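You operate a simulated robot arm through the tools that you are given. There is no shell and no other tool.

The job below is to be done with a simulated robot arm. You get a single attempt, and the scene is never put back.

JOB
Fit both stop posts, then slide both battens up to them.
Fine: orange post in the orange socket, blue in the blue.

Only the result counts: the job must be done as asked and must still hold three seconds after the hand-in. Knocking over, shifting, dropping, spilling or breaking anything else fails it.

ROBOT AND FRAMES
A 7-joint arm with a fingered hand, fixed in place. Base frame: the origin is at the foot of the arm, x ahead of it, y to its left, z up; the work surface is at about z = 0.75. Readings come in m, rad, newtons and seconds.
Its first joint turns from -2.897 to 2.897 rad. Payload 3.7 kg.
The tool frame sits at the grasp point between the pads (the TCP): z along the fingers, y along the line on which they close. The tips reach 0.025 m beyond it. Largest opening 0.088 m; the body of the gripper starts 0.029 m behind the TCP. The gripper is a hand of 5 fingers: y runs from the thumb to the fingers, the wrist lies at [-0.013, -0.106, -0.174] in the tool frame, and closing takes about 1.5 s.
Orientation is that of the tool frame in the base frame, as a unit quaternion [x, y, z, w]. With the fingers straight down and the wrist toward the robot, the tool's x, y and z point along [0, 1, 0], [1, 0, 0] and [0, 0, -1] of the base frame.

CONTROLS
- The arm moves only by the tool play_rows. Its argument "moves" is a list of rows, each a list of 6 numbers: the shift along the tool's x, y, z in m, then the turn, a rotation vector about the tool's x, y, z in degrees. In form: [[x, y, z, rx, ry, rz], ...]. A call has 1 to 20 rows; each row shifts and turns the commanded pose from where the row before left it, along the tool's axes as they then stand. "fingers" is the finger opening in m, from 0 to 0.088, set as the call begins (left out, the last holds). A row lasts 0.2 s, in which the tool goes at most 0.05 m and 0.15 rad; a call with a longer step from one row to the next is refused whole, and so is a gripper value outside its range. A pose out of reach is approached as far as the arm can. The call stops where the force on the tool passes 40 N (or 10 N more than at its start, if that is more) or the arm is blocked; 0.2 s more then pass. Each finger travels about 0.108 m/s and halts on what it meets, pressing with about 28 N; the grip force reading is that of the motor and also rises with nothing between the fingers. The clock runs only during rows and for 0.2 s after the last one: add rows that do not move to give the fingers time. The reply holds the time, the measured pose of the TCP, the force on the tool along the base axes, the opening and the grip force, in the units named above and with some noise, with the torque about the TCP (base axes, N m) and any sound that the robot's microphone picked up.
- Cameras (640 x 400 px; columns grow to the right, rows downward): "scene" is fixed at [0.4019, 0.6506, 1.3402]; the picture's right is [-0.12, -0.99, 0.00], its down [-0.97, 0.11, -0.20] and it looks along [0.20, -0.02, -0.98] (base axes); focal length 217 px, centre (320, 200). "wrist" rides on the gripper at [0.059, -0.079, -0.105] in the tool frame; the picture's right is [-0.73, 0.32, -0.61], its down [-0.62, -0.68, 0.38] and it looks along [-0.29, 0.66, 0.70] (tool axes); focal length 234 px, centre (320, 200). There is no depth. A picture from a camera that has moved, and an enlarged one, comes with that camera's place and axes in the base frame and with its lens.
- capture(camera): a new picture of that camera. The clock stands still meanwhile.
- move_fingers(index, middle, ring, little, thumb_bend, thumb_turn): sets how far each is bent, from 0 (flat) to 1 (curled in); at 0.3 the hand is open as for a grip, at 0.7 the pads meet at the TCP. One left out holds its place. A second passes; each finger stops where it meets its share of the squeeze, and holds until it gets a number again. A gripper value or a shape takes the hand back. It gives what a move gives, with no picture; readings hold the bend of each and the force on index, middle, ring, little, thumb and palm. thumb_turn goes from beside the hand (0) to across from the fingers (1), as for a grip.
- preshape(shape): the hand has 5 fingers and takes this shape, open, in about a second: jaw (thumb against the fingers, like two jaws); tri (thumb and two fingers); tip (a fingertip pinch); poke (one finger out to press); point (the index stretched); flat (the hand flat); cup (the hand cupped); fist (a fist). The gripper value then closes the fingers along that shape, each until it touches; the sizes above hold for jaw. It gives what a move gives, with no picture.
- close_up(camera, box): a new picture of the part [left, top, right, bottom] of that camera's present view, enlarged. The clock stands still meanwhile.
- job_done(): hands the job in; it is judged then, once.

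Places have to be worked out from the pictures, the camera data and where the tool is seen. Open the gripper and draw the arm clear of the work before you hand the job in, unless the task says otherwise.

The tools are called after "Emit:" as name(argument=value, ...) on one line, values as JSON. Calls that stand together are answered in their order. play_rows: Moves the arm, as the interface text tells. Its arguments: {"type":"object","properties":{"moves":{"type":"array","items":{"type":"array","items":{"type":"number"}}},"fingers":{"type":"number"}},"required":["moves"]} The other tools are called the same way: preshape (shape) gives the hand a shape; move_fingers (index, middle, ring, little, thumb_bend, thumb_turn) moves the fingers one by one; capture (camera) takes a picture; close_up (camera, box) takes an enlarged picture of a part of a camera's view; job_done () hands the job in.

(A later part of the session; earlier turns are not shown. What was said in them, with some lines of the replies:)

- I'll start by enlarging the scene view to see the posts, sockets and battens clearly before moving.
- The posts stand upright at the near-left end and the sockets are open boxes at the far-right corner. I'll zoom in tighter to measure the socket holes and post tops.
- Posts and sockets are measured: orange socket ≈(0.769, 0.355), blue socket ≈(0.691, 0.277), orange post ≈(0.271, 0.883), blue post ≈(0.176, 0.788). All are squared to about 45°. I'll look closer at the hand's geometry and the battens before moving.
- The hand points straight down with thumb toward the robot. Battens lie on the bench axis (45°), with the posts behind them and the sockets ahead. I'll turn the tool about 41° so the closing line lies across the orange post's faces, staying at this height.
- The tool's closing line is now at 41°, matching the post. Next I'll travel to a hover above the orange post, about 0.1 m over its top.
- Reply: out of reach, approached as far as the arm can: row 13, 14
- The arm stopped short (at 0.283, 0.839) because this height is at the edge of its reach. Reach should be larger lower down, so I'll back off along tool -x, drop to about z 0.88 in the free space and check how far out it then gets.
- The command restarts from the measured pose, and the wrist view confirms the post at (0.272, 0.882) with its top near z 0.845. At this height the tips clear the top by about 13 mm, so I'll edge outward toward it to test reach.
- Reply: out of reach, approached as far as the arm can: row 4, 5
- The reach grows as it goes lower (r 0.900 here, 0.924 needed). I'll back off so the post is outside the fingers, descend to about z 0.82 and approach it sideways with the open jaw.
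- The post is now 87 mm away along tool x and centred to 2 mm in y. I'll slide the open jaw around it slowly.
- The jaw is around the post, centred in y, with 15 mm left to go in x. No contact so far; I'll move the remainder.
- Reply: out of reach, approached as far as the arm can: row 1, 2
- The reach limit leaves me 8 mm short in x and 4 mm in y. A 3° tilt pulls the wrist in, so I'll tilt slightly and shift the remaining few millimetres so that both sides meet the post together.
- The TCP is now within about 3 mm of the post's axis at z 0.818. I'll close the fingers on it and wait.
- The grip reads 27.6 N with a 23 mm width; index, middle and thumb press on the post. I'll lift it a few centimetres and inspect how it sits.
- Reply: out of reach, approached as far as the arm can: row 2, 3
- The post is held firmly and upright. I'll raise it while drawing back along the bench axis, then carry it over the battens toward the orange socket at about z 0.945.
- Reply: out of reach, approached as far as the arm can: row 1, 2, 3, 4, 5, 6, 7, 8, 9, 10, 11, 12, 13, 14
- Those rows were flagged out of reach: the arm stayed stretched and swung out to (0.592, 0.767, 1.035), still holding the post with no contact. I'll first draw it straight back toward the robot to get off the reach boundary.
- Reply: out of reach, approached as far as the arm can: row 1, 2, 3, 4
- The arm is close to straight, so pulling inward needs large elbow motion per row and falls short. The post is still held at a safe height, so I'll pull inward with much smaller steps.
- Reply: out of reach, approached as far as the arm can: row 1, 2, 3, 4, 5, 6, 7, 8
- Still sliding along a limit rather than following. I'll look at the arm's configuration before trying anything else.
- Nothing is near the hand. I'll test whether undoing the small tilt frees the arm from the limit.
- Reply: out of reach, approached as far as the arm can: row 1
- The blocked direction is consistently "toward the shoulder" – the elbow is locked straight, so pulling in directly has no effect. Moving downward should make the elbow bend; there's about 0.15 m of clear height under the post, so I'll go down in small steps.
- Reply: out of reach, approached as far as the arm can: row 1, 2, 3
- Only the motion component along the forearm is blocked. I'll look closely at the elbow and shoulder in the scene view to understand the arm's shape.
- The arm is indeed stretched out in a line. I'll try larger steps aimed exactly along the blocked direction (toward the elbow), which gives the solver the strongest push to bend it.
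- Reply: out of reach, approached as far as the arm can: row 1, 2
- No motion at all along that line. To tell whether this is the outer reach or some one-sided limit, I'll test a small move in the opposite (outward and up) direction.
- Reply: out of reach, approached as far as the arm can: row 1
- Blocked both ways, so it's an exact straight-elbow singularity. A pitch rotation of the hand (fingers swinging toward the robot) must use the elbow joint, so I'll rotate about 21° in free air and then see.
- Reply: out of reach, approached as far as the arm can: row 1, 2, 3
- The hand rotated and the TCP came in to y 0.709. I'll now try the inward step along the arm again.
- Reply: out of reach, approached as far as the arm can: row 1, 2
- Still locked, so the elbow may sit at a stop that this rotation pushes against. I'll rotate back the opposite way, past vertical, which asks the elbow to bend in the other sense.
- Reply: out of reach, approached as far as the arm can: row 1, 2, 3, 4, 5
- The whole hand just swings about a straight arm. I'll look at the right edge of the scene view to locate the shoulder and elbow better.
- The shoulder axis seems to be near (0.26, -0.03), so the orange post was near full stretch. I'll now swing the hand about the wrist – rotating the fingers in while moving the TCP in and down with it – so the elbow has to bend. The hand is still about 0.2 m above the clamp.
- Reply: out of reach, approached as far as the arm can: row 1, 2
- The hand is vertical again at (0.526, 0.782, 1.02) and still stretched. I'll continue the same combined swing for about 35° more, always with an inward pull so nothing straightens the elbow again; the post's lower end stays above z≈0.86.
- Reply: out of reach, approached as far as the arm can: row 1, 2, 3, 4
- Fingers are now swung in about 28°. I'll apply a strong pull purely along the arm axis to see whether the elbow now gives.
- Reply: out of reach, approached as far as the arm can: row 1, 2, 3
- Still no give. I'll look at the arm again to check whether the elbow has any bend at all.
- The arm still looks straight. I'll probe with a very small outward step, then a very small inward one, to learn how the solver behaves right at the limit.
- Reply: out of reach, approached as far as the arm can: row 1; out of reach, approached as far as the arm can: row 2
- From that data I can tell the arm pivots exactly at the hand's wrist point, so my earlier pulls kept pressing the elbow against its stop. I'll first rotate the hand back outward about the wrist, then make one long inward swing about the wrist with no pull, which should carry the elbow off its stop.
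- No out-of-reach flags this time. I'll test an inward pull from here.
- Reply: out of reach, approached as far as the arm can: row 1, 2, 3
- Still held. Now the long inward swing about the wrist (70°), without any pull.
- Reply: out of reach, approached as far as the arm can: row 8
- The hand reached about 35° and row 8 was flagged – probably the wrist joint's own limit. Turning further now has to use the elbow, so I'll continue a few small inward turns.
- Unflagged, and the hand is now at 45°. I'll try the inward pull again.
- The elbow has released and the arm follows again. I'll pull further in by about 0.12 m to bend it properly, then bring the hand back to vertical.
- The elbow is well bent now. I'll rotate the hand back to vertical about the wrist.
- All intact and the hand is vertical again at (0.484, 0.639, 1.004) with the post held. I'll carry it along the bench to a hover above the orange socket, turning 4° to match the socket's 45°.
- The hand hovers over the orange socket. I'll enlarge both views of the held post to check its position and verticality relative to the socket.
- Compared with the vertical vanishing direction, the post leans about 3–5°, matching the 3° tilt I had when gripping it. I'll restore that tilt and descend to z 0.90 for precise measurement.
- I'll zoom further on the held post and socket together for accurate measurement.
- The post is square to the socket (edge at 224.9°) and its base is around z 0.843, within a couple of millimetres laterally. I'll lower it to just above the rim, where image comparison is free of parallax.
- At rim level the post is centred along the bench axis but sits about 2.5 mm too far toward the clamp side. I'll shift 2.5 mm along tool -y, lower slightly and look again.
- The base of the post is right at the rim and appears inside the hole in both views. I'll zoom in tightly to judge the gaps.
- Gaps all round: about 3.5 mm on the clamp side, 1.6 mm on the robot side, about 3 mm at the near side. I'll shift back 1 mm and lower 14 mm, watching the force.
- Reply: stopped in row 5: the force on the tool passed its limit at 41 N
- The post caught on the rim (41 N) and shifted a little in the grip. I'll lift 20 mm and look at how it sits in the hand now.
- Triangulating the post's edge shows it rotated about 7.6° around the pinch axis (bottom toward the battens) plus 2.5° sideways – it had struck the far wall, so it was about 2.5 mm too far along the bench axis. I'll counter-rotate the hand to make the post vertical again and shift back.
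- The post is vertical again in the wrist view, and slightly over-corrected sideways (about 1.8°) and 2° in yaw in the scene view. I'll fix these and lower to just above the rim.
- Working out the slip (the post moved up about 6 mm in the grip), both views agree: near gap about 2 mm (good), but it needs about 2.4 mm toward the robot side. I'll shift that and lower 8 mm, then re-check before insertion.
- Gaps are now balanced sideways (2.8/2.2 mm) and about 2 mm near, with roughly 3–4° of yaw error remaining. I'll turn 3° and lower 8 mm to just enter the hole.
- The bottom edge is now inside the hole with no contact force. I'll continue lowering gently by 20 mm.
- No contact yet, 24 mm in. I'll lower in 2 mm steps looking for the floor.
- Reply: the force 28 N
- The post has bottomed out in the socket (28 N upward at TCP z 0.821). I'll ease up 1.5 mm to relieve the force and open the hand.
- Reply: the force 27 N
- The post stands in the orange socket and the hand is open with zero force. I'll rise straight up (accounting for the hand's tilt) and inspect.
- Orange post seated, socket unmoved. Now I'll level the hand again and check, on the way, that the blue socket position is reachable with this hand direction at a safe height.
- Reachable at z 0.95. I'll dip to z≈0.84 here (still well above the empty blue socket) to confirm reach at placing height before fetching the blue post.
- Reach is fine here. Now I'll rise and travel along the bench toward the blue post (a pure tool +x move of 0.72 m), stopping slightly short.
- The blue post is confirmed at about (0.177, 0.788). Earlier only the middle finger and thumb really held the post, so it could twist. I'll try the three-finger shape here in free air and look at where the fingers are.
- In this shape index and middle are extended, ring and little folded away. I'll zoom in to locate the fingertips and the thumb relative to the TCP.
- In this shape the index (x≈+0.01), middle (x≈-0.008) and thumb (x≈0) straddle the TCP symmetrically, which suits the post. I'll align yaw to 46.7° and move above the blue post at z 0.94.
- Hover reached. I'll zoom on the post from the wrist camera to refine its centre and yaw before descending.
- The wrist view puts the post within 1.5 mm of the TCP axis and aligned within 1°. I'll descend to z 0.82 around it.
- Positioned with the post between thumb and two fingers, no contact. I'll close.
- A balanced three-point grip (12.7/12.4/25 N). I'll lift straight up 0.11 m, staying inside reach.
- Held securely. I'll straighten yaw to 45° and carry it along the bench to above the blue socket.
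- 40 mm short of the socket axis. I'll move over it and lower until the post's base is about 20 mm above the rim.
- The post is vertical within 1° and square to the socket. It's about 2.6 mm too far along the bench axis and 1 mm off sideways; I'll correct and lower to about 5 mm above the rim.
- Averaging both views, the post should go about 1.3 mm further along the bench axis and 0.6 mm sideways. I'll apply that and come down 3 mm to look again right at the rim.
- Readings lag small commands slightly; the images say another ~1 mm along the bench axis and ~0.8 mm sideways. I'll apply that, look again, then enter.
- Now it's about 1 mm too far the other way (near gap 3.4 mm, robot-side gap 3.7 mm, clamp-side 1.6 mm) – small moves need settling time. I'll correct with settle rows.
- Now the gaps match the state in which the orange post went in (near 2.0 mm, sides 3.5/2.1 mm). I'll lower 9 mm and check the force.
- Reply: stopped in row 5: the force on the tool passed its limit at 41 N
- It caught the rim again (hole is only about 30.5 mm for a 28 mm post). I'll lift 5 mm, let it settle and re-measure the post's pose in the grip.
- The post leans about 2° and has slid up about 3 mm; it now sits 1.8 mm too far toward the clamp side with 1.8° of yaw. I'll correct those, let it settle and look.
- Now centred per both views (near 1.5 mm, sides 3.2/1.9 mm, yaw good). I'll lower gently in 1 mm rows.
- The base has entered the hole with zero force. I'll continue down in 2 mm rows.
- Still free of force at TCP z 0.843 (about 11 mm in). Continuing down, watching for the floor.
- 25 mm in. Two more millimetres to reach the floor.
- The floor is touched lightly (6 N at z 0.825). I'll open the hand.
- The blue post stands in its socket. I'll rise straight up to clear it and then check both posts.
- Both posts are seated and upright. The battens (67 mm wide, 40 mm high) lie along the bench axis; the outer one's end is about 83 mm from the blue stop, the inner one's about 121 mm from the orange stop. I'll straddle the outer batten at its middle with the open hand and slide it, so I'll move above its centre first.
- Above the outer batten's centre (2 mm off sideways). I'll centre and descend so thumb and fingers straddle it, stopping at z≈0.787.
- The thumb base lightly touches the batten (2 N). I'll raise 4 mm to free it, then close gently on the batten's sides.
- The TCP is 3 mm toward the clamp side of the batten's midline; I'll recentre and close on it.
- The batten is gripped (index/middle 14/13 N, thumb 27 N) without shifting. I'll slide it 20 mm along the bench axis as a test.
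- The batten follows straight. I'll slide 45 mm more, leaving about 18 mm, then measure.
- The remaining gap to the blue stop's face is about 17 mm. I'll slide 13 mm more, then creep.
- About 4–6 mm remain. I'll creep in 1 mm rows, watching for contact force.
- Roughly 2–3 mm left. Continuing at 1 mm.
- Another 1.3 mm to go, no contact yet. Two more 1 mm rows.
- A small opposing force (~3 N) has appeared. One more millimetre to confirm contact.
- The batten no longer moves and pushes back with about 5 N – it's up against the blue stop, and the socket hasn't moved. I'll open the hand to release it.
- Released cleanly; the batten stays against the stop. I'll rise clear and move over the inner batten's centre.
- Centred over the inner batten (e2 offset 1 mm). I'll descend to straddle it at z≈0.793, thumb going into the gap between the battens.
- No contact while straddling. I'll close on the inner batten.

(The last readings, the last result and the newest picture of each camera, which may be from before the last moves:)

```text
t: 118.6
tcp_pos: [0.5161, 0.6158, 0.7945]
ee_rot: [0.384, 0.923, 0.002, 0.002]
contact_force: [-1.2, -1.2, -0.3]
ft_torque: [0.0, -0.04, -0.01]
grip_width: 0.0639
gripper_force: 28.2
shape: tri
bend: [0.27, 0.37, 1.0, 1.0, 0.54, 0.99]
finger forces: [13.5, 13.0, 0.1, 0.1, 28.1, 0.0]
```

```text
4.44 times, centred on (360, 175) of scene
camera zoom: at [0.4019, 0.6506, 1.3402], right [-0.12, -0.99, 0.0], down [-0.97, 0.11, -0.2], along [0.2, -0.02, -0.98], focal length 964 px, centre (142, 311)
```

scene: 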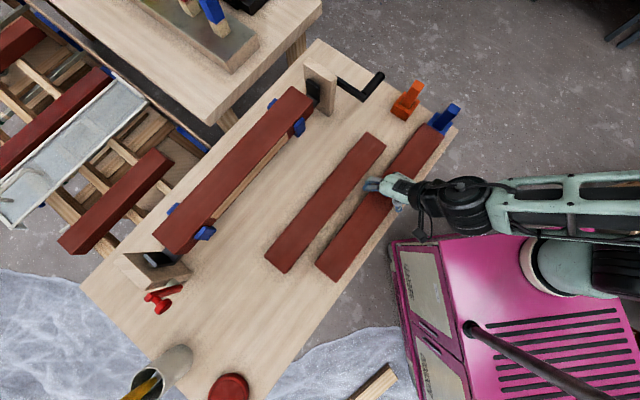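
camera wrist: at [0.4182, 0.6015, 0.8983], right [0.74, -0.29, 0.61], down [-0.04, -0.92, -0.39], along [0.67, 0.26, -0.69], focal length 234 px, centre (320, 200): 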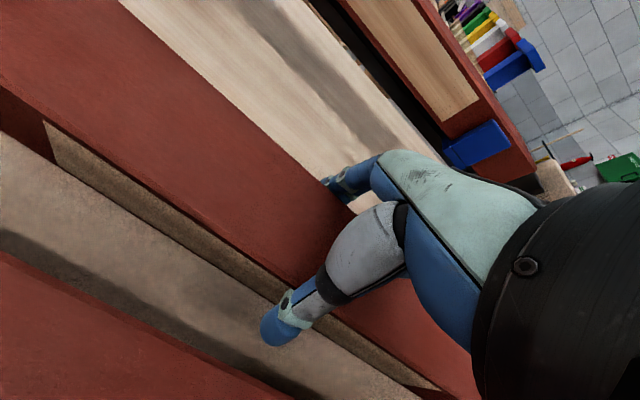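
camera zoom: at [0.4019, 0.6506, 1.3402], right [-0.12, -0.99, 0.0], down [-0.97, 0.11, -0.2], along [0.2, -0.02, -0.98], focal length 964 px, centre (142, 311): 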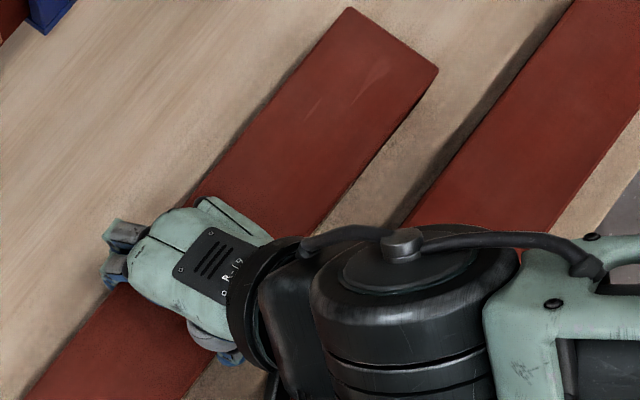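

Gripped evenly without shifting. I'll slide it 60 mm along the bench axis.

Emit:
play_rows(moves=[[-0.004, 0, 0, 0, 0, 0], [-0.005, 0, 0, 0, 0, 0], [-0.005, 0, 0, 0, 0, 0], [-0.005, 0, 0, 0, 0, 0], [-0.005, 0, 0, 0, 0, 0], [-0.005, 0, 0, 0, 0, 0], [-0.005, 0, 0, 0, 0, 0], [-0.005, 0, 0, 0, 0, 0], [-0.005, 0, 0, 0, 0, 0], [-0.005, 0, 0, 0, 0, 0], [-0.005, 0, 0, 0, 0, 0], [-0.005, 0, 0, 0, 0, 0], [0, 0, 0, 0, 0, 0]])

Emit:
close_up(camera="scene", box=[340, 80, 480, 200])

Emit:
close_up(camera="scene", box=[250, 170, 400, 300])

```text
t: 121.4
tcp_pos: [0.5574, 0.5734, 0.7944]
ee_rot: [0.384, 0.923, 0.002, 0.001]
contact_force: [-1.0, 2.4, 0.1]
ft_torque: [0.02, -0.02, 0.02]
grip_width: 0.064
gripper_force: 28.3
shape: tri
bend: [0.27, 0.37, 1.0, 1.0, 0.55, 0.99]
finger forces: [14.3, 13.6, 0.1, 0.1, 27.8, 0.0]
```

```text
3.33 times, centred on (410, 140) of scene
camera zoom: at [0.4019, 0.6506, 1.3402], right [-0.12, -0.99, 0.0], down [-0.97, 0.11, -0.2], along [0.2, -0.02, -0.98], focal length 723 px, centre (20, 400)
```

zoom: 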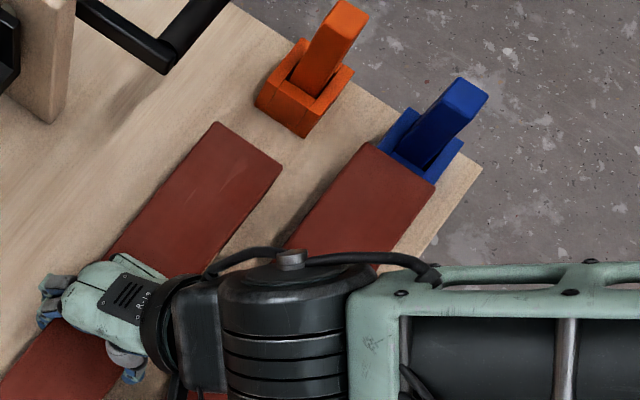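

```text
3.08 times, centred on (325, 235) of scene
camera zoom: at [0.4019, 0.6506, 1.3402], right [-0.12, -0.99, 0.0], down [-0.97, 0.11, -0.2], along [0.2, -0.02, -0.98], focal length 667 px, centre (305, 92)
```

zoom: 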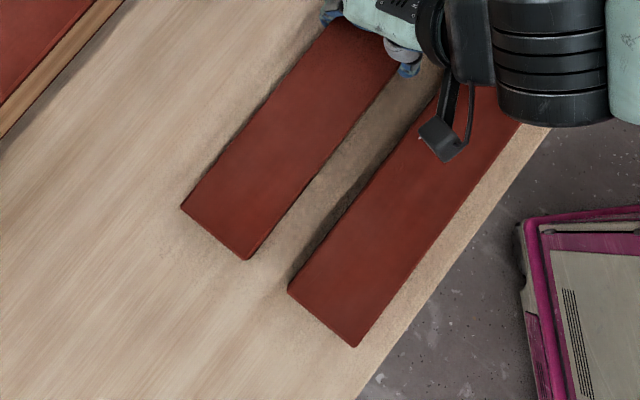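

The batten moved straight by 59 mm; about 62 mm remain. I'll slide 46 mm more.

Emit:
play_rows(moves=[[-0.005, 0, 0, 0, 0, 0], [-0.005, 0, 0, 0, 0, 0], [-0.005, 0, 0, 0, 0, 0], [-0.005, 0, 0, 0, 0, 0], [-0.005, 0, 0, 0, 0, 0], [-0.005, 0, 0, 0, 0, 0], [-0.005, 0, 0, 0, 0, 0], [-0.005, 0, 0, 0, 0, 0], [-0.004, 0, 0, 0, 0, 0], [-0.002, 0, 0, 0, 0, 0], [0, 0, 0, 0, 0, 0], [0, 0, 0, 0, 0, 0]])

Emit:
close_up(camera="scene", box=[380, 90, 440, 140])

Emit:
close_up(camera="scene", box=[260, 80, 480, 260])

```text
t: 124.0
tcp_pos: [0.588, 0.5409, 0.7941]
ee_rot: [0.384, 0.924, 0.002, 0.001]
contact_force: [0.7, 0.3, -0.5]
ft_torque: [0.03, -0.04, 0.03]
grip_width: 0.0639
gripper_force: 28.0
shape: tri
bend: [0.27, 0.37, 1.0, 1.0, 0.55, 0.99]
finger forces: [14.3, 13.7, 0.0, 0.1, 27.8, 0.0]
```

```text
8.00 times, centred on (410, 115) of scene
camera zoom: at [0.4019, 0.6506, 1.3402], right [-0.12, -0.99, 0.0], down [-0.97, 0.11, -0.2], along [0.2, -0.02, -0.98], focal length 1734 px, centre (-400, 880)
```

zoom: 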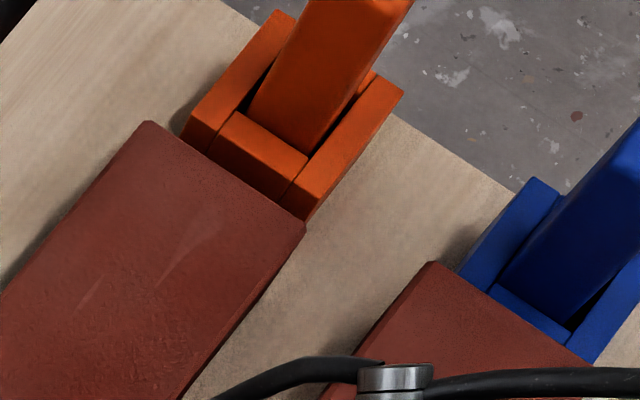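

```text
2.22 times, centred on (370, 170) of scene
camera zoom: at [0.4019, 0.6506, 1.3402], right [-0.12, -0.99, 0.0], down [-0.97, 0.11, -0.2], along [0.2, -0.02, -0.98], focal length 482 px, centre (209, 267)
```

zoom: 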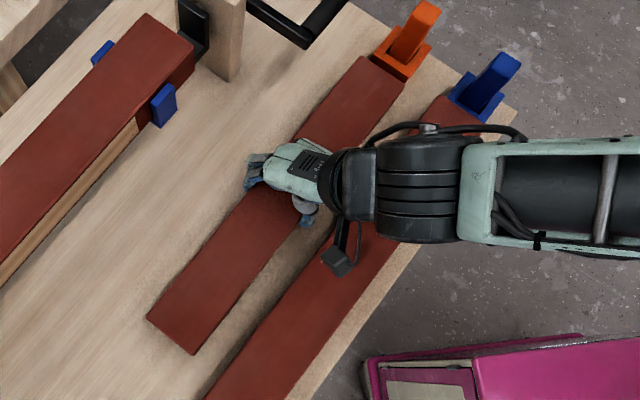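

About 15 mm remain to the orange stop's face. I'll slide 11 mm, then creep.

Emit:
play_rows(moves=[[-0.003, 0, 0, 0, 0, 0], [-0.003, 0, 0, 0, 0, 0], [-0.003, 0, 0, 0, 0, 0], [-0.002, 0, 0, 0, 0, 0], [0, 0, 0, 0, 0, 0], [0, 0, 0, 0, 0, 0]])

Emit:
close_up(camera="scene", box=[380, 85, 430, 130])

```text
t: 125.4
tcp_pos: [0.5965, 0.5328, 0.7945]
ee_rot: [0.383, 0.924, 0.002, 0.002]
contact_force: [-1.1, -0.3, -0.1]
ft_torque: [0.01, -0.02, 0.0]
grip_width: 0.064
gripper_force: 28.0
shape: tri
bend: [0.27, 0.37, 1.0, 1.0, 0.55, 0.99]
finger forces: [14.3, 13.6, 0.0, 0.0, 27.9, 0.0]
```

```text
8.89 times, centred on (405, 108) of scene
camera zoom: at [0.4019, 0.6506, 1.3402], right [-0.12, -0.99, 0.0], down [-0.97, 0.11, -0.2], along [0.2, -0.02, -0.98], focal length 1927 px, centre (-436, 1022)
```

zoom: 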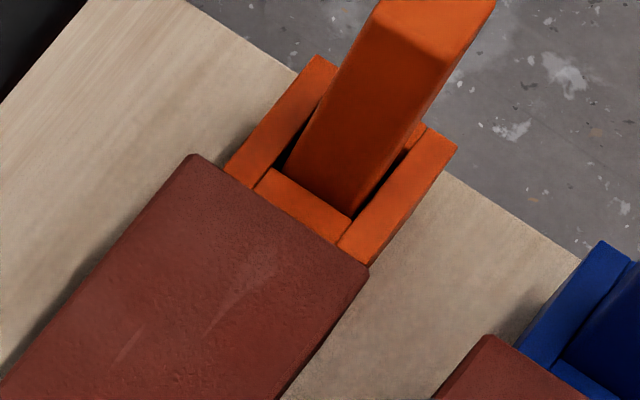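

Edges confirm the batten is straight; about 4 mm remain. Creeping in 1 mm rows.

Emit:
play_rows(moves=[[-0.001, 0, 0, 0, 0, 0], [-0.001, 0, 0, 0, 0, 0], [-0.001, 0, 0, 0, 0, 0], [0, 0, 0, 0, 0, 0], [0, 0, 0, 0, 0, 0]])

Emit:
close_up(camera="scene", box=[380, 85, 430, 130])

```text
t: 126.6
tcp_pos: [0.6009, 0.5315, 0.7945]
ee_rot: [0.383, 0.924, 0.003, 0.002]
contact_force: [-1.0, 0.4, -0.1]
ft_torque: [0.03, -0.05, -0.02]
grip_width: 0.0638
gripper_force: 28.0
shape: tri
bend: [0.27, 0.37, 1.0, 1.0, 0.55, 0.99]
finger forces: [14.4, 13.6, 0.0, 0.1, 27.8, 0.0]
```

```text
8.89 times, centred on (405, 108) of scene
camera zoom: at [0.4019, 0.6506, 1.3402], right [-0.12, -0.99, 0.0], down [-0.97, 0.11, -0.2], along [0.2, -0.02, -0.98], focal length 1927 px, centre (-436, 1022)
```

zoom: 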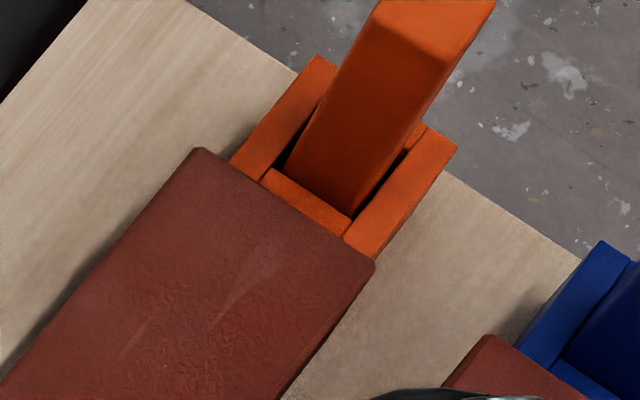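

About 2 mm left, no contact yet.

Emit:
play_rows(moves=[[-0.001, 0, 0, 0, 0, 0], [0, 0, 0, 0, 0, 0], [-0.001, 0, 0, 0, 0, 0], [0, 0, 0, 0, 0, 0], [0, 0, 0, 0, 0, 0]])

Emit:
close_up(camera="scene", box=[380, 85, 430, 130])

```text
t: 127.8
tcp_pos: [0.6012, 0.5301, 0.794]
ee_rot: [0.384, 0.924, 0.003, 0.001]
contact_force: [-3.0, 0.2, 0.6]
ft_torque: [-0.01, 0.01, 0.0]
grip_width: 0.0638
gripper_force: 27.3
shape: tri
bend: [0.27, 0.37, 1.0, 1.0, 0.55, 0.99]
finger forces: [13.6, 12.8, 0.0, 0.0, 28.8, 0.0]
```

```text
8.89 times, centred on (405, 108) of scene
camera zoom: at [0.4019, 0.6506, 1.3402], right [-0.12, -0.99, 0.0], down [-0.97, 0.11, -0.2], along [0.2, -0.02, -0.98], focal length 1927 px, centre (-436, 1022)
```

zoom: 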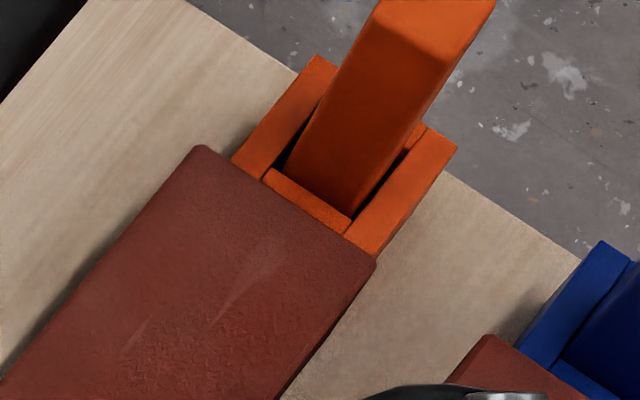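

Nearly touching (2–3 N). One more millimetre to confirm contact.

Emit:
play_rows(moves=[[-0.001, 0, 0, 0, 0, 0], [0, 0, 0, 0, 0, 0], [0, 0, 0, 0, 0, 0]])

Emit:
close_up(camera="scene", box=[380, 85, 430, 130])

```text
t: 128.6
tcp_pos: [0.6019, 0.5287, 0.7942]
ee_rot: [0.384, 0.923, 0.002, 0.002]
contact_force: [-0.6, 3.2, -0.2]
ft_torque: [0.06, -0.05, -0.01]
grip_width: 0.0639
gripper_force: 27.8
shape: tri
bend: [0.27, 0.36, 1.0, 1.0, 0.55, 0.99]
finger forces: [15.2, 14.2, 0.1, 0.0, 27.5, 0.0]
```

```text
8.89 times, centred on (405, 108) of scene
camera zoom: at [0.4019, 0.6506, 1.3402], right [-0.12, -0.99, 0.0], down [-0.97, 0.11, -0.2], along [0.2, -0.02, -0.98], focal length 1927 px, centre (-436, 1022)
```

zoom: 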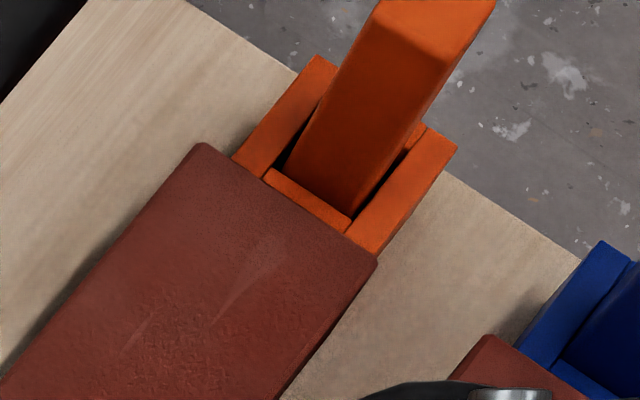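

It advanced slightly again with ~3 N. One more small step to be sure it seats.

Emit:
play_rows(moves=[[-0.001, 0, 0, 0, 0, 0], [0, 0, 0, 0, 0, 0], [0, 0, 0, 0, 0, 0]])

Emit:
close_up(camera="scene", box=[380, 85, 430, 130])

```text
t: 129.4
tcp_pos: [0.6016, 0.529, 0.7951]
ee_rot: [0.383, 0.924, 0.002, 0.002]
contact_force: [-4.1, 6.1, -1.2]
ft_torque: [0.1, 0.04, 0.12]
grip_width: 0.0638
gripper_force: 28.0
shape: tri
bend: [0.27, 0.36, 1.0, 1.0, 0.55, 0.98]
finger forces: [15.0, 14.1, 0.0, 0.0, 27.5, 0.0]
```

```text
8.89 times, centred on (405, 108) of scene
camera zoom: at [0.4019, 0.6506, 1.3402], right [-0.12, -0.99, 0.0], down [-0.97, 0.11, -0.2], along [0.2, -0.02, -0.98], focal length 1927 px, centre (-436, 1022)
```

zoom: 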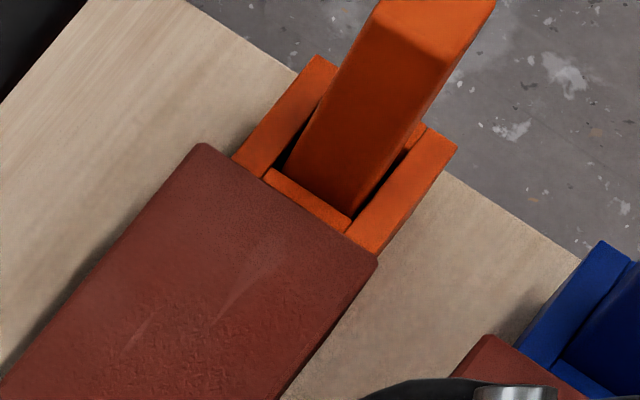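

The batten no longer advances and the force has risen to about 7 N: it's against the orange stop, socket unmoved. I'll open the hand.

Emit:
play_rows(moves=[[0, 0, 0, 0, 0, 0], [0, 0, 0, 0, 0, 0], [0, 0, 0, 0, 0, 0], [0, 0, 0, 0, 0, 0], [0, 0, 0, 0, 0, 0], [0, 0, 0, 0, 0, 0]], fingers=0.088)

Emit:
play_rows(moves=[[0, 0, -0.01, 0, 0, 0], [0, 0, -0.02, 0, 0, 0], [0, 0, -0.03, 0, 0, 0], [0, 0, -0.04, 0, 0, 0], [0, 0, -0.03, 0, 0, 0], [0, 0, 0, 0, 0, 0]])

Emit:
close_up(camera="scene", box=[380, 75, 465, 145])

Emit:
capture(camera="scene")

```text
t: 130.8
tcp_pos: [0.6024, 0.5284, 0.7945]
ee_rot: [0.384, 0.923, 0.001, 0.002]
contact_force: [-0.5, -0.4, 0.8]
ft_torque: [0.0, 0.02, -0.03]
grip_width: 0.0876
gripper_force: 0.1
shape: tri
bend: [0.3, 0.3, 0.99, 0.99, 0.3, 0.97]
finger forces: [0.0, 0.0, 0.0, 0.1, 0.0, 0.0]
```

```text
t: 132.2
tcp_pos: [0.6011, 0.5283, 0.9253]
ee_rot: [0.383, 0.924, 0.002, 0.002]
contact_force: [0.4, 0.2, -0.5]
ft_torque: [0.0, 0.0, -0.02]
grip_width: 0.0875
gripper_force: 0.1
shape: tri
bend: [0.3, 0.3, 0.99, 0.99, 0.3, 0.97]
finger forces: [0.0, 0.0, 0.0, 0.0, 0.0, 0.0]
```

```text
5.71 times, centred on (422, 110) of scene
camera zoom: at [0.4019, 0.6506, 1.3402], right [-0.12, -0.99, 0.0], down [-0.97, 0.11, -0.2], along [0.2, -0.02, -0.98], focal length 1239 px, centre (-266, 714)
```

zoom: 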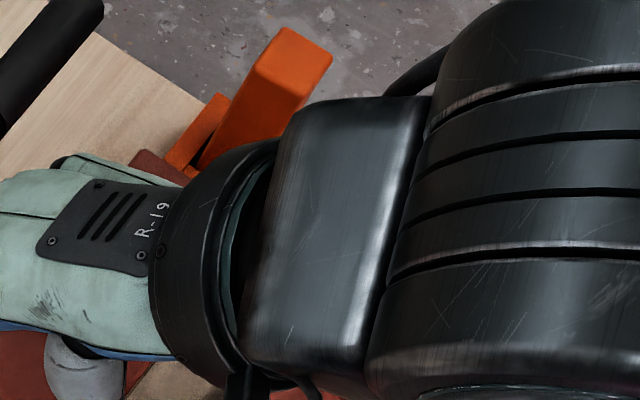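

```text
taken
```

scene: 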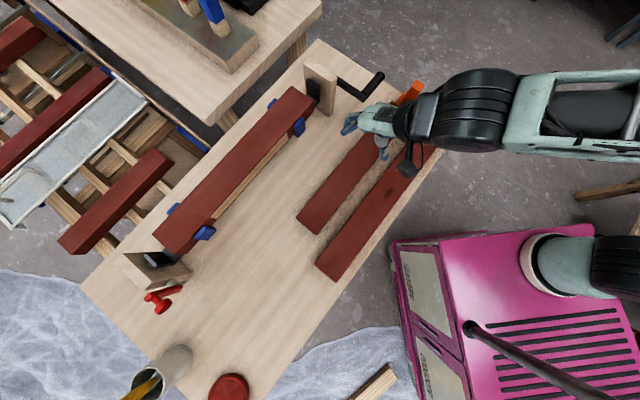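

Hand free and up. I'll raise further and draw the arm back toward its starting region so I can check everything.

Emit:
play_rows(moves=[[0, 0, -0.03, 0, 0, 0], [0, 0, -0.03, 0, 0, 0], [0, 0, -0.03, 0, 0, 0], [0, -0.03, 0, 0, 0, 0], [0, -0.03, 0, 0, 0, 0], [0, -0.03, 0, 0, 0, 0], [0, -0.03, 0, 0, 0, 0], [0, -0.03, 0, 0, 0, 0], [0, 0, 0, 0, 0, 0]])

Emit:
capture(camera="scene")

Emit:
capture(camera="wrist")

```text
t: 134.2
tcp_pos: [0.4953, 0.423, 1.0139]
ee_rot: [0.383, 0.924, 0.001, 0.001]
contact_force: [0.8, -0.3, -0.2]
ft_torque: [0.01, -0.02, 0.0]
grip_width: 0.0877
gripper_force: 0.0
shape: tri
bend: [0.3, 0.3, 0.99, 0.99, 0.3, 0.97]
finger forces: [0.1, 0.1, 0.0, 0.0, 0.0, 0.0]
```

```text
taken
```

scene: 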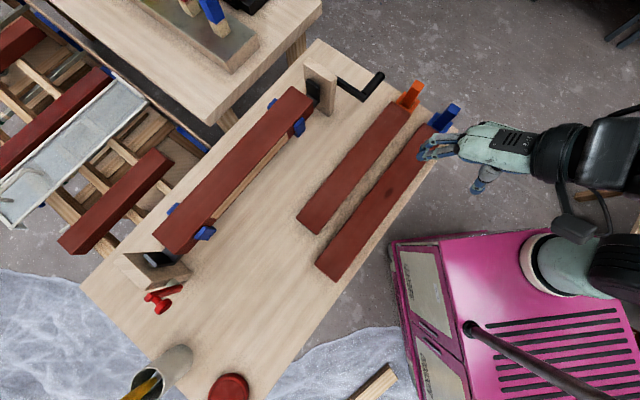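

```text
taken
camera wrist: at [0.3985, 0.4084, 1.1178], right [0.74, -0.29, 0.61], down [-0.04, -0.92, -0.39], along [0.67, 0.26, -0.69], focal length 234 px, centre (320, 200)
```

wrist: 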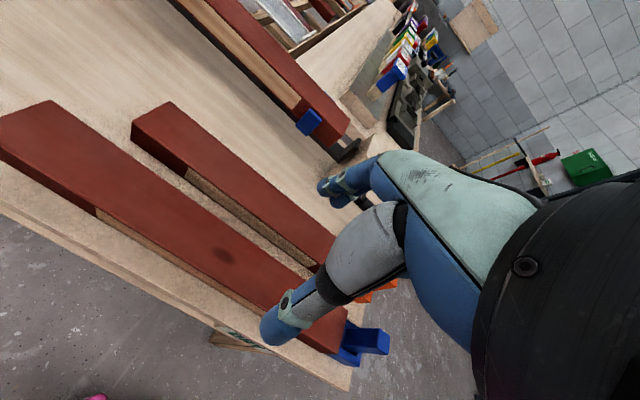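

The arm is clear. I'll do a final enlarged check of both stops, the battens and the surroundings.

Emit:
close_up(camera="scene", box=[380, 75, 465, 145])

Emit:
close_up(camera="scene", box=[100, 230, 300, 400])

Emit:
close_up(camera="scene", box=[280, 90, 440, 290])

```text
5.71 times, centred on (422, 110) of scene
camera zoom: at [0.4019, 0.6506, 1.3402], right [-0.12, -0.99, 0.0], down [-0.97, 0.11, -0.2], along [0.2, -0.02, -0.98], focal length 1239 px, centre (-266, 714)
```

zoom: 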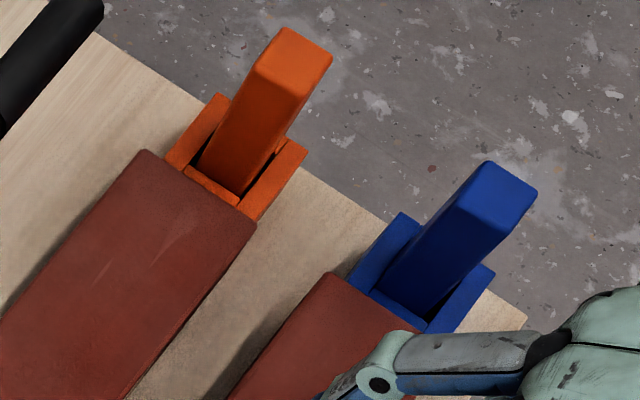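

```text
2.35 times, centred on (200, 315) of scene
camera zoom: at [0.4019, 0.6506, 1.3402], right [-0.12, -0.99, 0.0], down [-0.97, 0.11, -0.2], along [0.2, -0.02, -0.98], focal length 510 px, centre (602, -71)
```

zoom: 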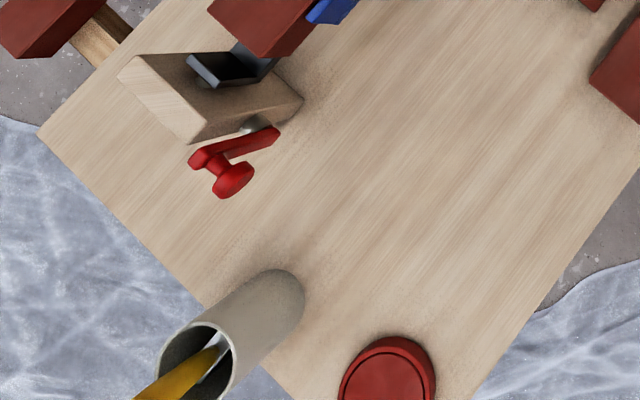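

```text
2.00 times, centred on (360, 190) of scene
camera zoom: at [0.4019, 0.6506, 1.3402], right [-0.12, -0.99, 0.0], down [-0.97, 0.11, -0.2], along [0.2, -0.02, -0.98], focal length 434 px, centre (240, 220)
```

zoom: 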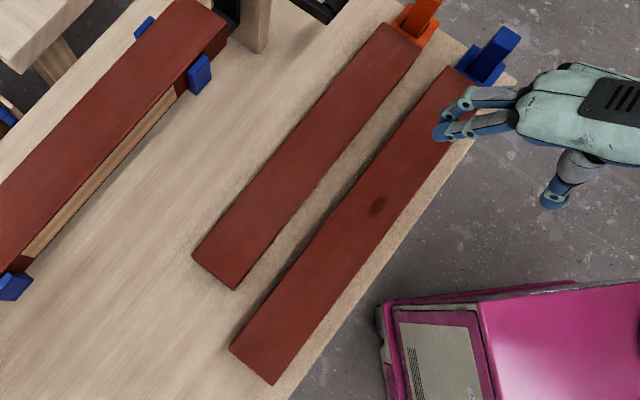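

Both posts are seated upright, both battens rest square against their stops, and nothing else has moved. I'll lift the hand a little further clear before handing in.

Emit:
play_rows(moves=[[0, 0, -0.02, 0, 0, 0], [0, -0.01, -0.02, 0, 0, 0], [0, -0.01, -0.02, 0, 0, 0], [0, 0, 0, 0, 0, 0], [0, 0, 0, 0, 0, 0]])

Emit:
capture(camera="scene")

```text
t: 135.4
tcp_pos: [0.4822, 0.4084, 1.0728]
ee_rot: [0.383, 0.924, 0.002, 0.002]
contact_force: [0.6, 0.6, 0.0]
ft_torque: [0.02, 0.05, -0.01]
grip_width: 0.0875
gripper_force: 0.0
shape: tri
bend: [0.3, 0.3, 0.99, 0.99, 0.3, 0.97]
finger forces: [0.0, 0.0, 0.0, 0.0, 0.0, 0.0]
```

```text
taken
```

scene: 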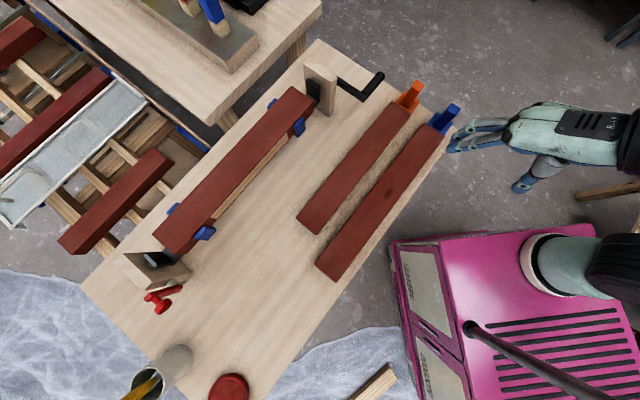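

The hand is open and well clear, orange post in orange, blue in blue, and both battens are up to their stops. Handing in.

Emit:
job_done()

```text
The job is handed in.
```

The job is handed in. The orange post is in the orange socket, the blue post is in the blue socket, and both battens have been slid up to them. I haven't been told the verdict.

- **Posts:** both were lowered until they touched the socket floor, and both stand upright. Each caught the rim once on the way in, with a force of about 41 N. I lifted, realigned and reinserted them, and neither socket moved.
- **Battens:** each was slid along the bench until it stopped moving and pushed back, with about 5 N at the blue stop and 7 N at the orange. The socket walls are in the way, so each batten ends against the front of its socket. That leaves roughly 13 mm to the post itself, and they can't go closer.
- **Surroundings:** in the final pictures nothing else on the bench has moved. The hand is open and drawn clear.

While carrying the orange post, the arm locked up fully stretched. I swung it about in open air above the clamp to free it. It touched nothing, and the post stayed in the grip.
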